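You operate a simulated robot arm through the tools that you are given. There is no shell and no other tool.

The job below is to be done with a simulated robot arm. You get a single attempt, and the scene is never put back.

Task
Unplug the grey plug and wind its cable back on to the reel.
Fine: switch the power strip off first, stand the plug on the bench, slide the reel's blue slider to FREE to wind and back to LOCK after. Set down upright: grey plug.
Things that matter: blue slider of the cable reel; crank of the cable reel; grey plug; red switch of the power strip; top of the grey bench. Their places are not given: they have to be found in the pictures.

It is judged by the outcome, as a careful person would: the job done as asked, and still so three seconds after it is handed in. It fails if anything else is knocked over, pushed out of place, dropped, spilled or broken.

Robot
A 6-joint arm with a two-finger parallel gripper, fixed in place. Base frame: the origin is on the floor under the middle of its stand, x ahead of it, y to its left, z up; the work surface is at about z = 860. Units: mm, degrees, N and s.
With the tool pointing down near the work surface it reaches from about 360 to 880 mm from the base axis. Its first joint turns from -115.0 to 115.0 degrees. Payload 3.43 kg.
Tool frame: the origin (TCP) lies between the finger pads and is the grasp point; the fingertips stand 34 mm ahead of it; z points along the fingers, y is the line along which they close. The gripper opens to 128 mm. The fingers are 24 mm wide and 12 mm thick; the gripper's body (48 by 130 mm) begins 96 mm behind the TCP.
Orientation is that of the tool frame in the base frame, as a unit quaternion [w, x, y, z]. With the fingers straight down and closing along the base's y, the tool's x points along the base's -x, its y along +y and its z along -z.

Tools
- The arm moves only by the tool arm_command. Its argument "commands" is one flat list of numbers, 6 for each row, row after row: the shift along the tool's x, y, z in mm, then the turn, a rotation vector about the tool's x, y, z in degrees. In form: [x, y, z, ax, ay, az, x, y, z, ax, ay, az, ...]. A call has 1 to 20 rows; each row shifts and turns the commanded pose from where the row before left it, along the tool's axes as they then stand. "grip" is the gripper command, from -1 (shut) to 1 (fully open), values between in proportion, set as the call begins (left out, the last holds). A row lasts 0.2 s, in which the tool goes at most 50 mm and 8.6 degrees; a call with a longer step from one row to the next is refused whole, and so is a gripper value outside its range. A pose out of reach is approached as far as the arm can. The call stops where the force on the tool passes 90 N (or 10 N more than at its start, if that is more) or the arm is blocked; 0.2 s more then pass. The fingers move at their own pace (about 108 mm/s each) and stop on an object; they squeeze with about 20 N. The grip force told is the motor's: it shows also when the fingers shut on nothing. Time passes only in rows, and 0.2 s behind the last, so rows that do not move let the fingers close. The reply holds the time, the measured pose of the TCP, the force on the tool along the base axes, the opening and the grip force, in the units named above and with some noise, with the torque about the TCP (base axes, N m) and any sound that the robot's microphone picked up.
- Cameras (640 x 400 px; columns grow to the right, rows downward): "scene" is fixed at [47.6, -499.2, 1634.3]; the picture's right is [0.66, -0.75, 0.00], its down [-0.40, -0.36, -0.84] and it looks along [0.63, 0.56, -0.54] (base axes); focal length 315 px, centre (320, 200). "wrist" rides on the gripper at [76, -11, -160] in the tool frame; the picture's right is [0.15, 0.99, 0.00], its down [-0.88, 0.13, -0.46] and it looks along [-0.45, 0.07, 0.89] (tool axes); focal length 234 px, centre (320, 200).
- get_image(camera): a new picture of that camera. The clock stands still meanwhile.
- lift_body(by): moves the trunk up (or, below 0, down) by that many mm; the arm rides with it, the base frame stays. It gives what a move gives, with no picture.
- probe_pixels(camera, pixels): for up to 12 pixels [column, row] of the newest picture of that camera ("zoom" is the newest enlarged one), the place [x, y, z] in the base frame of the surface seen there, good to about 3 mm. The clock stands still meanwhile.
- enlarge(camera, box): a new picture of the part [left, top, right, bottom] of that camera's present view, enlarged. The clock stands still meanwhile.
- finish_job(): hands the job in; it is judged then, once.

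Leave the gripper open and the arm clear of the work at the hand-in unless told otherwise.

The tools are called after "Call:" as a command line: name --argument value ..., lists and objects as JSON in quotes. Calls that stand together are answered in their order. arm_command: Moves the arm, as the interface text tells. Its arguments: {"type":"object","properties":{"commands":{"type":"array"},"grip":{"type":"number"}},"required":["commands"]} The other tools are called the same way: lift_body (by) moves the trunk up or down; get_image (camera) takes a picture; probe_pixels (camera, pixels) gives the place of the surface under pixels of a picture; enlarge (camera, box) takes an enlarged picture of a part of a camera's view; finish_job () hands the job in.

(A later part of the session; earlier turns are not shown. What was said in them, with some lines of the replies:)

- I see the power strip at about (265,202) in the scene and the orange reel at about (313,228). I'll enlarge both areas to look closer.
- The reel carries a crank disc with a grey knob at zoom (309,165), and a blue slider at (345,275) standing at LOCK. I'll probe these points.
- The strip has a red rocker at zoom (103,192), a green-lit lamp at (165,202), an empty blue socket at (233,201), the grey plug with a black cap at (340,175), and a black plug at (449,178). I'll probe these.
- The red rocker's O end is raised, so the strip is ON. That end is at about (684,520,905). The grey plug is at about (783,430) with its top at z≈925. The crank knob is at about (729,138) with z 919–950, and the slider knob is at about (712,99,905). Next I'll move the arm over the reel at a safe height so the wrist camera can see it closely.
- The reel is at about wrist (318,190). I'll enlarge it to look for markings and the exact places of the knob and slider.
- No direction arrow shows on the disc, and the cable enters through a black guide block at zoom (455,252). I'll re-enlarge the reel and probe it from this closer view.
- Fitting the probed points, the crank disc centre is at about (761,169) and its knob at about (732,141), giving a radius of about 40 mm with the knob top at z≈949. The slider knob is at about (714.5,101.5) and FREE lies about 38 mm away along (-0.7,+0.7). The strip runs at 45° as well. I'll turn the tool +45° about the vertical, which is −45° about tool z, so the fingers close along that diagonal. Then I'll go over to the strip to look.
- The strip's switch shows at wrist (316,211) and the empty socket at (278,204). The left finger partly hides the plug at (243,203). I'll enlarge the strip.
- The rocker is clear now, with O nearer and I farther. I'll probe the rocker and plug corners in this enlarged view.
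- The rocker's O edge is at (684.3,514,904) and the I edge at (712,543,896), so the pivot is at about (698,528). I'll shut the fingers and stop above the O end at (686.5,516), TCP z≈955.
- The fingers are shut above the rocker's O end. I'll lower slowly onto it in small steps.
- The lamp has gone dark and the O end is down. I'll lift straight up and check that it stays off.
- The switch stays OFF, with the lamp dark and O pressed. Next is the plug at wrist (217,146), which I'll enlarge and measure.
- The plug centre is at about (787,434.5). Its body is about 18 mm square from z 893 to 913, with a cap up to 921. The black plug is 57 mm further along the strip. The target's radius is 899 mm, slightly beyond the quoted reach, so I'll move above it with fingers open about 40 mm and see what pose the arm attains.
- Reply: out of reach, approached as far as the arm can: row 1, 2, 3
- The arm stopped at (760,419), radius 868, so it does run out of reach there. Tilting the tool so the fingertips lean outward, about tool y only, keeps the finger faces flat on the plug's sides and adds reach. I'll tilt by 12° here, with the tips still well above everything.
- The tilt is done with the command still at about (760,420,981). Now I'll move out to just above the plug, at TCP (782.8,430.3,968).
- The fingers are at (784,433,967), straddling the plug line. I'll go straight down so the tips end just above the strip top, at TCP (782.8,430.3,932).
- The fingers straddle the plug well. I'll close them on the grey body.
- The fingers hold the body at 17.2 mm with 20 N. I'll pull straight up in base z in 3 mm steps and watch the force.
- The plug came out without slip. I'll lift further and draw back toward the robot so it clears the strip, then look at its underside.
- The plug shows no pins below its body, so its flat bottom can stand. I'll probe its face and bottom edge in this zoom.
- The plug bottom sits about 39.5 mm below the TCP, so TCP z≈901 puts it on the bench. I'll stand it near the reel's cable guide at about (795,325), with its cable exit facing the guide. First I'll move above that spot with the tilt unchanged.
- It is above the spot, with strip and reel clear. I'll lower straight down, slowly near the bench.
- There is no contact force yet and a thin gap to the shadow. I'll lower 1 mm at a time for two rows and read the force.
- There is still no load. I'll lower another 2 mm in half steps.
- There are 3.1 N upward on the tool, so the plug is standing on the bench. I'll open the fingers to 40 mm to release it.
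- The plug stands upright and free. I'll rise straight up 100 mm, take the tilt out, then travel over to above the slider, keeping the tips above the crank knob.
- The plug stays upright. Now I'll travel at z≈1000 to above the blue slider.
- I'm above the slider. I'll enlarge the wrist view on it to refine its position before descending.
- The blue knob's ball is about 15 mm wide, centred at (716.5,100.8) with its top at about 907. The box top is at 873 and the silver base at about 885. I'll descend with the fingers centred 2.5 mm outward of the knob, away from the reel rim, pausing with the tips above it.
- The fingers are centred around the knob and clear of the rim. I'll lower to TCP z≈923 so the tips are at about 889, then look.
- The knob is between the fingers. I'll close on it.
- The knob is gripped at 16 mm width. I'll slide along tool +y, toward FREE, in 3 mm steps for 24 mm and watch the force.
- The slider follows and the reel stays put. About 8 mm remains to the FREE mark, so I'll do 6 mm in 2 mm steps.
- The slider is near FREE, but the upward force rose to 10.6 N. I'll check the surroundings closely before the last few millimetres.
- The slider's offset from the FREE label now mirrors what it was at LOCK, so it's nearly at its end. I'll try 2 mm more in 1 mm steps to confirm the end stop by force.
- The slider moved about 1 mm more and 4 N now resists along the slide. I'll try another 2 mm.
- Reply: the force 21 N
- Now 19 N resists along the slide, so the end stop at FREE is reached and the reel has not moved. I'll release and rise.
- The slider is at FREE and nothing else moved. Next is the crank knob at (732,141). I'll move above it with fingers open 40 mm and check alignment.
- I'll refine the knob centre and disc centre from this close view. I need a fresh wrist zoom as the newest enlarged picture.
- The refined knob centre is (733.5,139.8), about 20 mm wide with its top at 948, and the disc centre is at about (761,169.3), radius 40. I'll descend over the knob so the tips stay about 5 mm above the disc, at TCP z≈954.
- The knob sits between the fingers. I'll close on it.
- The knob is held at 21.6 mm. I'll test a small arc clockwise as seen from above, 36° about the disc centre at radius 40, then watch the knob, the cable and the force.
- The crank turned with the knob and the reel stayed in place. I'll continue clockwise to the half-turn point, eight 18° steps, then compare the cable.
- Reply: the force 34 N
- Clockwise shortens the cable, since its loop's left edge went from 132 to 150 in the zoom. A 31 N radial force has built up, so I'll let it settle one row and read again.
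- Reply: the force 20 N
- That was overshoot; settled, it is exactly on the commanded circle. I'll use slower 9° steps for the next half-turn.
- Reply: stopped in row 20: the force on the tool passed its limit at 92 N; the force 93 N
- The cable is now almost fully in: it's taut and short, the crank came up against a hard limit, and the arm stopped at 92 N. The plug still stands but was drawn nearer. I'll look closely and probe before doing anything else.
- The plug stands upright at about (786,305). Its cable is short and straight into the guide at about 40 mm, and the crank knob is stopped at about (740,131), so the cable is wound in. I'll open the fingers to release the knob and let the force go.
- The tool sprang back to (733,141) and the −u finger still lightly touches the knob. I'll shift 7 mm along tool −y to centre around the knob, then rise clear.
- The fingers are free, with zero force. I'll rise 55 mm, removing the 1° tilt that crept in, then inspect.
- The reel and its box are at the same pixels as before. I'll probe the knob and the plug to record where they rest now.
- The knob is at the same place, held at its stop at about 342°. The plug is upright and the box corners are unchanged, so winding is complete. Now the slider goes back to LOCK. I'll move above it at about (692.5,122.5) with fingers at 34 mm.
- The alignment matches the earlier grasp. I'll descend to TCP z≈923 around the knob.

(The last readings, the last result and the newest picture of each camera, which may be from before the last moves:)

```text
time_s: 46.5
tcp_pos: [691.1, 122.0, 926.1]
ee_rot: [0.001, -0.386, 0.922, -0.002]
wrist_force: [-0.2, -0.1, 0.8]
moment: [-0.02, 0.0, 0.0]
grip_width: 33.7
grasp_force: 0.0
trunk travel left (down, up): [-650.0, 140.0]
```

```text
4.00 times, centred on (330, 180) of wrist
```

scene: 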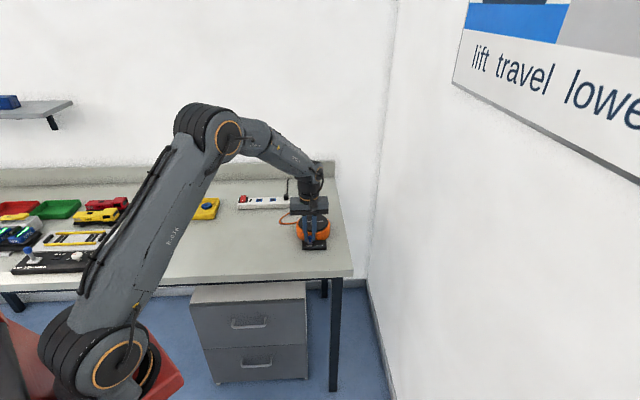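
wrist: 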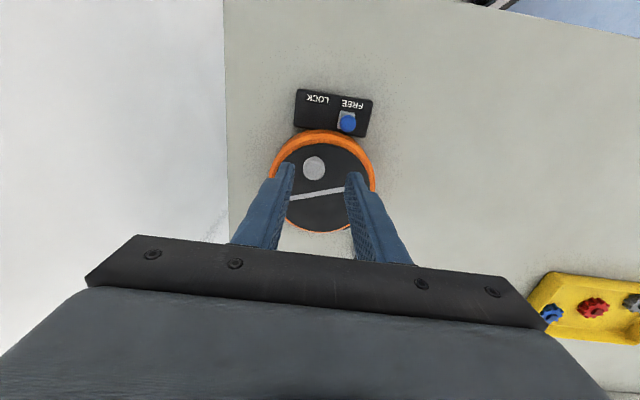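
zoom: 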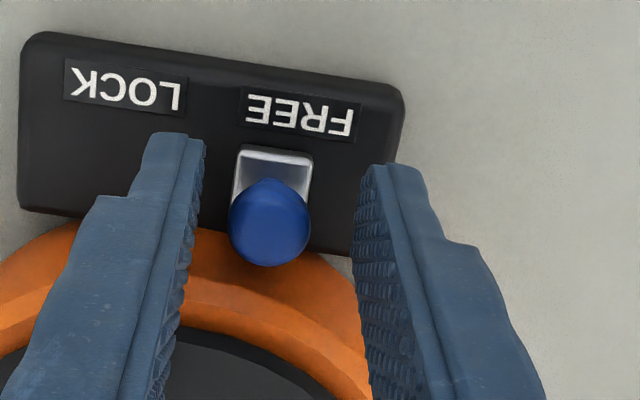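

The knob is about 2 mm nearer the left finger. I'll shift slightly, lower 2 mm and close.

Call:
arm_command --commands '[0, -1.5, 2, 0, 0, 0, 0, 0, 0, 0, 0, 0]'

Call:
arm_command --commands '[0, 0, 0, 0, 0, 0, 0, 0, 0, 0, 0, 0, 0, 0, 0, 0, 0, 0]' --grip -1

Call:
enlarge --camera "wrist" --box '[260, 130, 400, 230]'

```text
time_s: 47.1
tcp_pos: [692.4, 120.4, 923.3]
ee_rot: [0.0, -0.386, 0.923, -0.002]
wrist_force: [0.3, 0.4, 0.0]
moment: [0.01, -0.01, -0.04]
grip_width: 34.1
grasp_force: 0.1
trunk travel left (down, up): [-650.0, 140.0]
```

```text
time_s: 48.0
tcp_pos: [692.0, 120.5, 923.1]
ee_rot: [0.001, -0.385, 0.923, -0.002]
wrist_force: [2.0, -2.0, -0.2]
moment: [-0.03, -0.05, -0.02]
grip_width: 16.1
grasp_force: 44.8
trunk travel left (down, up): [-650.0, 140.0]
```

```text
4.00 times, centred on (330, 180) of wrist
```

zoom: 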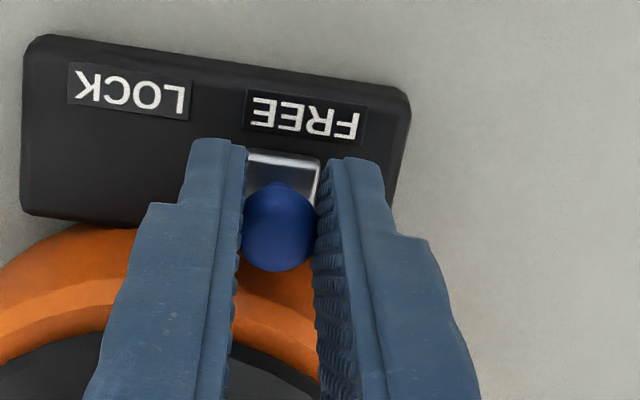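

The knob is gripped. I'll slide along tool −y toward LOCK, 27 mm in 3 mm steps.

Call:
arm_command --commands '[0, -3, 0, 0, 0, 0, 0, -3, 0, 0, 0, 0, 0, -3, 0, 0, 0, 0, 0, -3, 0, 0, 0, 0, 0, -3, 0, 0, 0, 0, 0, -3, 0, 0, 0, 0, 0, -3, 0, 0, 0, 0, 0, -3, 0, 0, 0, 0, 0, -3, 0, 0, 0, 0]'

Call:
enlarge --camera "wrist" --box '[260, 130, 400, 230]'

Call:
enlarge --camera "scene" --box '[285, 200, 345, 255]'

```text
time_s: 50.0
tcp_pos: [712.1, 100.3, 924.1]
ee_rot: [-0.001, -0.386, 0.923, -0.001]
wrist_force: [-7.0, -7.5, 1.8]
moment: [-0.09, 0.04, -0.03]
grip_width: 16.2
grasp_force: 45.0
trunk travel left (down, up): [-650.0, 140.0]
```

```text
4.00 times, centred on (330, 180) of wrist
```

zoom: 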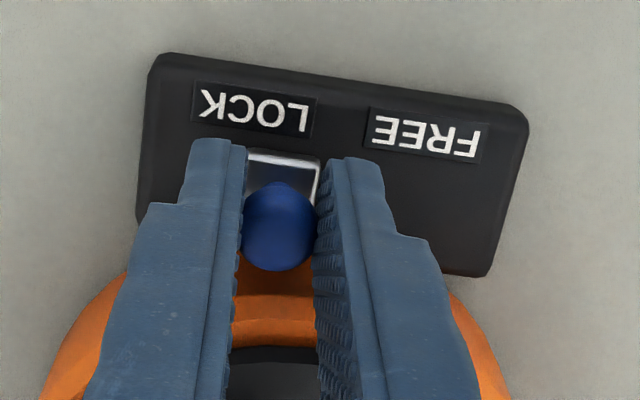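

```text
7.27 times, centred on (315, 228) of scene
```

zoom: 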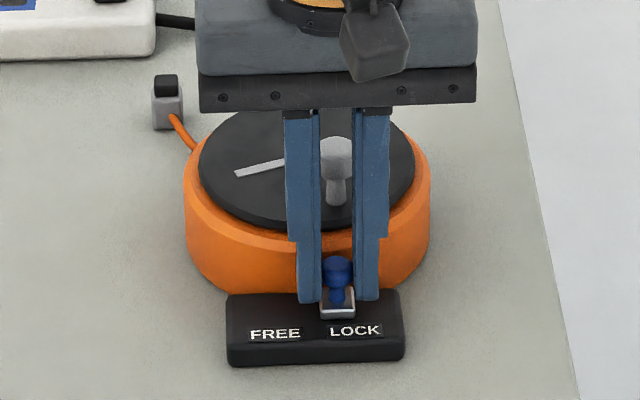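

The slider is nearly at LOCK, at pixel 337 against 345 at the start, so about 4 mm more. I'll use 1 mm steps.

Call:
arm_command --commands '[0, -1, 0, 0, 0, 0, 0, -1, 0, 0, 0, 0, 0, -1, 0, 0, 0, 0]'

Call:
enlarge --camera "scene" --box '[285, 200, 345, 255]'

```text
time_s: 50.8
tcp_pos: [712.7, 99.3, 923.5]
ee_rot: [0.001, -0.386, 0.923, -0.002]
wrist_force: [-6.6, -8.0, 2.8]
moment: [-0.41, 0.35, 0.02]
grip_width: 16.1
grasp_force: 45.1
trunk travel left (down, up): [-650.0, 140.0]
```

```text
7.27 times, centred on (315, 228) of scene
```

zoom: 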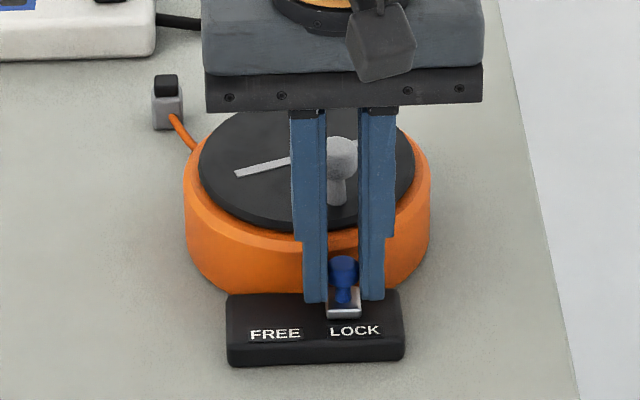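

It's at pixel 343 with no end-stop force along the slide yet. I'll go 2 mm more.

Call:
arm_command --commands '[0, -1, 0, 0, 0, 0, 0, -1, 0, 0, 0, 0]'

Call:
enlarge --camera "scene" --box '[285, 200, 345, 255]'

```text
time_s: 51.4
tcp_pos: [715.1, 98.2, 926.0]
ee_rot: [0.0, -0.386, 0.923, -0.001]
wrist_force: [-7.1, -7.4, 0.7]
moment: [-0.1, 0.12, 0.01]
grip_width: 16.1
grasp_force: 45.1
trunk travel left (down, up): [-650.0, 140.0]
```

```text
7.27 times, centred on (315, 228) of scene
```

zoom: 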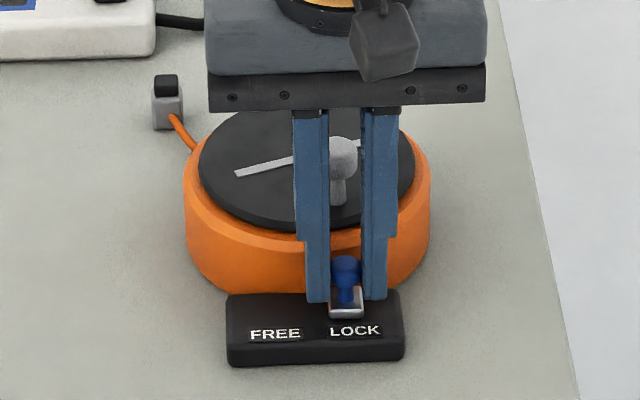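

It's at pixel 346, the starting place. I'll feel for the end stop with 2 mm more.

Call:
arm_command --commands '[0, -1, 0, 0, 0, 0, 0, -1, 0, 0, 0, 0]'

Call:
enlarge --camera "scene" --box '[285, 200, 345, 255]'

```text
time_s: 52.0
tcp_pos: [716.0, 97.5, 924.0]
ee_rot: [-0.001, -0.386, 0.923, -0.001]
wrist_force: [-19.5, -0.6, 0.2]
moment: [0.07, 0.45, 0.09]
grip_width: 16.0
grasp_force: 45.2
trunk travel left (down, up): [-650.0, 140.0]
```

```text
7.27 times, centred on (315, 228) of scene
```

zoom: 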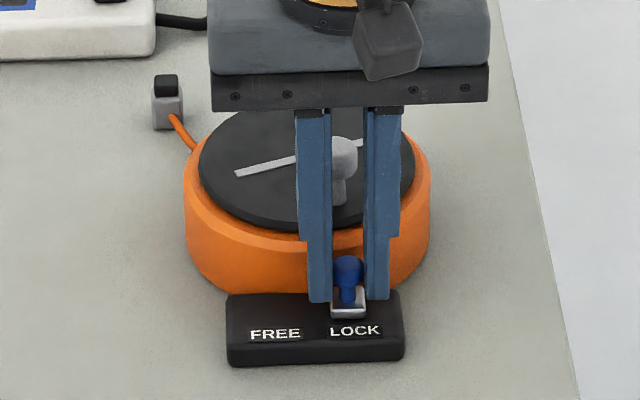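

There are 13 N opposing now, so the LOCK end stop is reached. I'll open the fingers, easing off 1 mm, and rise.

Call:
arm_command --commands '[0, 1, 0, 0, 0, 0, 0, 0, 0, 0, 0, 0]' --grip -0.47

Call:
arm_command --commands '[0, 0, -15, 0, 0, 0, 0, 0, -30, 0, 0, 0, 0, 0, -40, 0, 0, 0, 0, 0, -40, 0, 0, 0]'

Call:
enlarge --camera "scene" --box '[285, 200, 345, 255]'

```text
time_s: 52.5
tcp_pos: [718.0, 97.6, 924.2]
ee_rot: [0.0, -0.386, 0.922, -0.002]
wrist_force: [0.3, -0.5, -0.1]
moment: [0.0, 0.02, 0.0]
grip_width: 33.7
grasp_force: 0.0
trunk travel left (down, up): [-650.0, 140.0]
```

```text
time_s: 53.5
tcp_pos: [717.0, 97.4, 1045.1]
ee_rot: [0.001, -0.386, 0.923, -0.003]
wrist_force: [0.5, -0.1, 0.5]
moment: [-0.02, 0.04, 0.03]
grip_width: 33.8
grasp_force: 0.0
trunk travel left (down, up): [-650.0, 140.0]
```

```text
7.27 times, centred on (315, 228) of scene
```

zoom: 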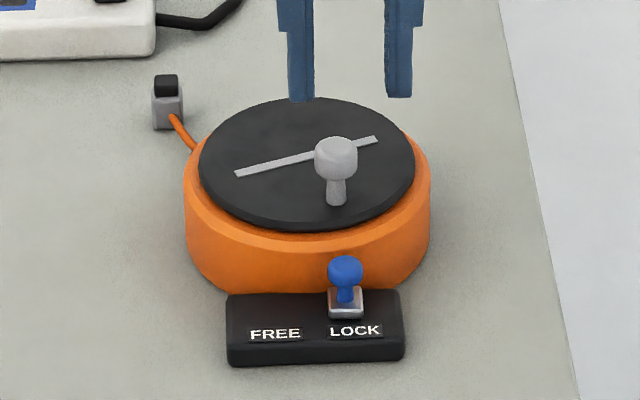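

The slider stands at LOCK exactly as at the start. I'll raise and draw the arm back clear, open the gripper, then check the whole scene.

Call:
arm_command --commands '[20, 0, -35, 0, 0, 0, 25, 0, -35, 0, 0, 0, 35, 0, -30, 0, 0, 0, 40, 0, -20, 0, 0, 0, 30, 20, 0, 0, 0, 0, 0, 0, 0, 0, 0, 0]' --grip 1

Call:
get_image --camera "scene"

Call:
enlarge --camera "scene" --box '[225, 170, 345, 260]'

Call:
get_image --camera "wrist"

```text
time_s: 55.0
tcp_pos: [594.1, 7.5, 1171.5]
ee_rot: [0.0, -0.385, 0.923, -0.002]
wrist_force: [0.1, -0.1, 0.0]
moment: [-0.02, -0.04, -0.03]
grip_width: 128.0
grasp_force: 0.2
trunk travel left (down, up): [-650.0, 140.0]
```

```text
taken
```

scene: 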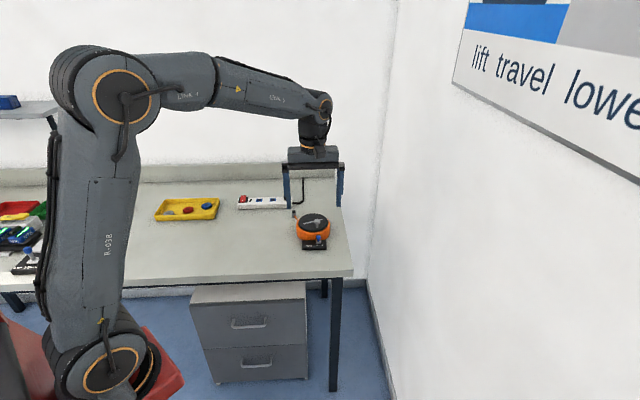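

```text
4.44 times, centred on (285, 215) of scene
```

zoom: 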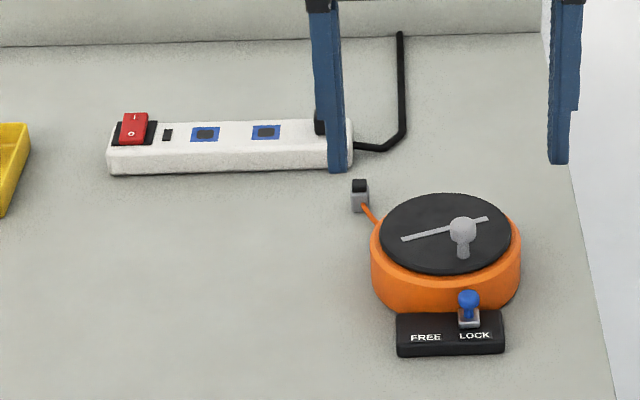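

```text
taken
```

wrist: 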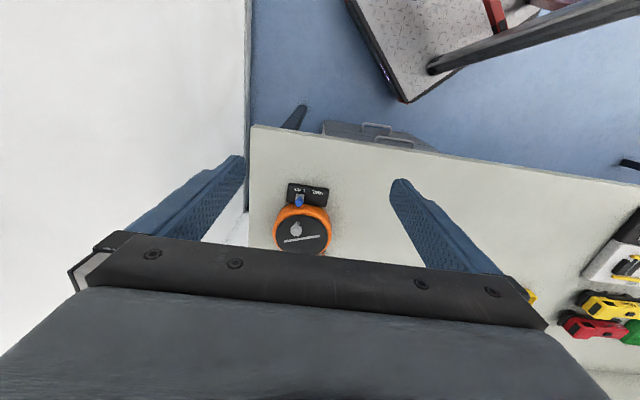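

The strip, reel and tray sit at the same pixels as at the start. The switch is off with its lamp dark, the slider is at LOCK and the cable is wound. I'll take one last close look at the plug's uprightness.

Call:
enlarge --camera "scene" --box '[286, 200, 316, 220]'

Call:
probe_pixels --camera "zoom" --pixels '[[135, 110], [135, 140], [135, 180], [135, 205], [118, 170], [158, 170]]'

```text
16.00 times, centred on (301, 210) of scene
```

zoom: 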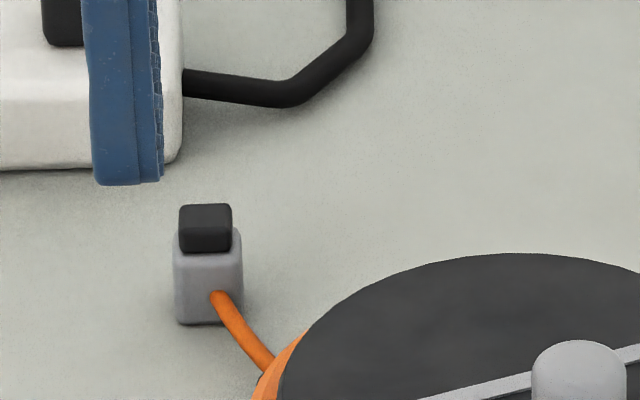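

```text
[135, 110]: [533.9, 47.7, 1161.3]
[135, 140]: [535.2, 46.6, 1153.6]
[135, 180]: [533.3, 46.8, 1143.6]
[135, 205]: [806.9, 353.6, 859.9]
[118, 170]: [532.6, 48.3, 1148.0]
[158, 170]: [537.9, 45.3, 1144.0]
```

The plug stands upright on the bench next to the guide, and the cable is wound in with only a short lead left. The switch is off, the slider is at LOCK, the gripper is open and the arm is clear. I'm handing in the job.

Call:
finish_job

```text
The job is handed in.
```

The grey plug is unplugged and its cable is wound back on to the reel, with a short lead of about 40 mm left between the plug and the cable guide. I've handed the job in, but the tool returned no verdict on it.

- **Power strip:** I switched it off first. The red switch stayed at O and the lamp is dark.
- **Grey plug:** it stands upright on the bench near the reel's cable guide. Winding drew it about 20 mm closer to the reel than where I set it down.
- **Crank:** a little less than one clockwise turn wound the cable in. The crank then came up against a hard stop and the arm halted itself at 92 N. The reel did not move.
- **Blue slider:** I slid it to FREE before winding and back to LOCK afterwards, feeling the end stop each time.

In the last pictures the strip, reel and yellow tray were where they started. The gripper is open and the arm is clear of the work.
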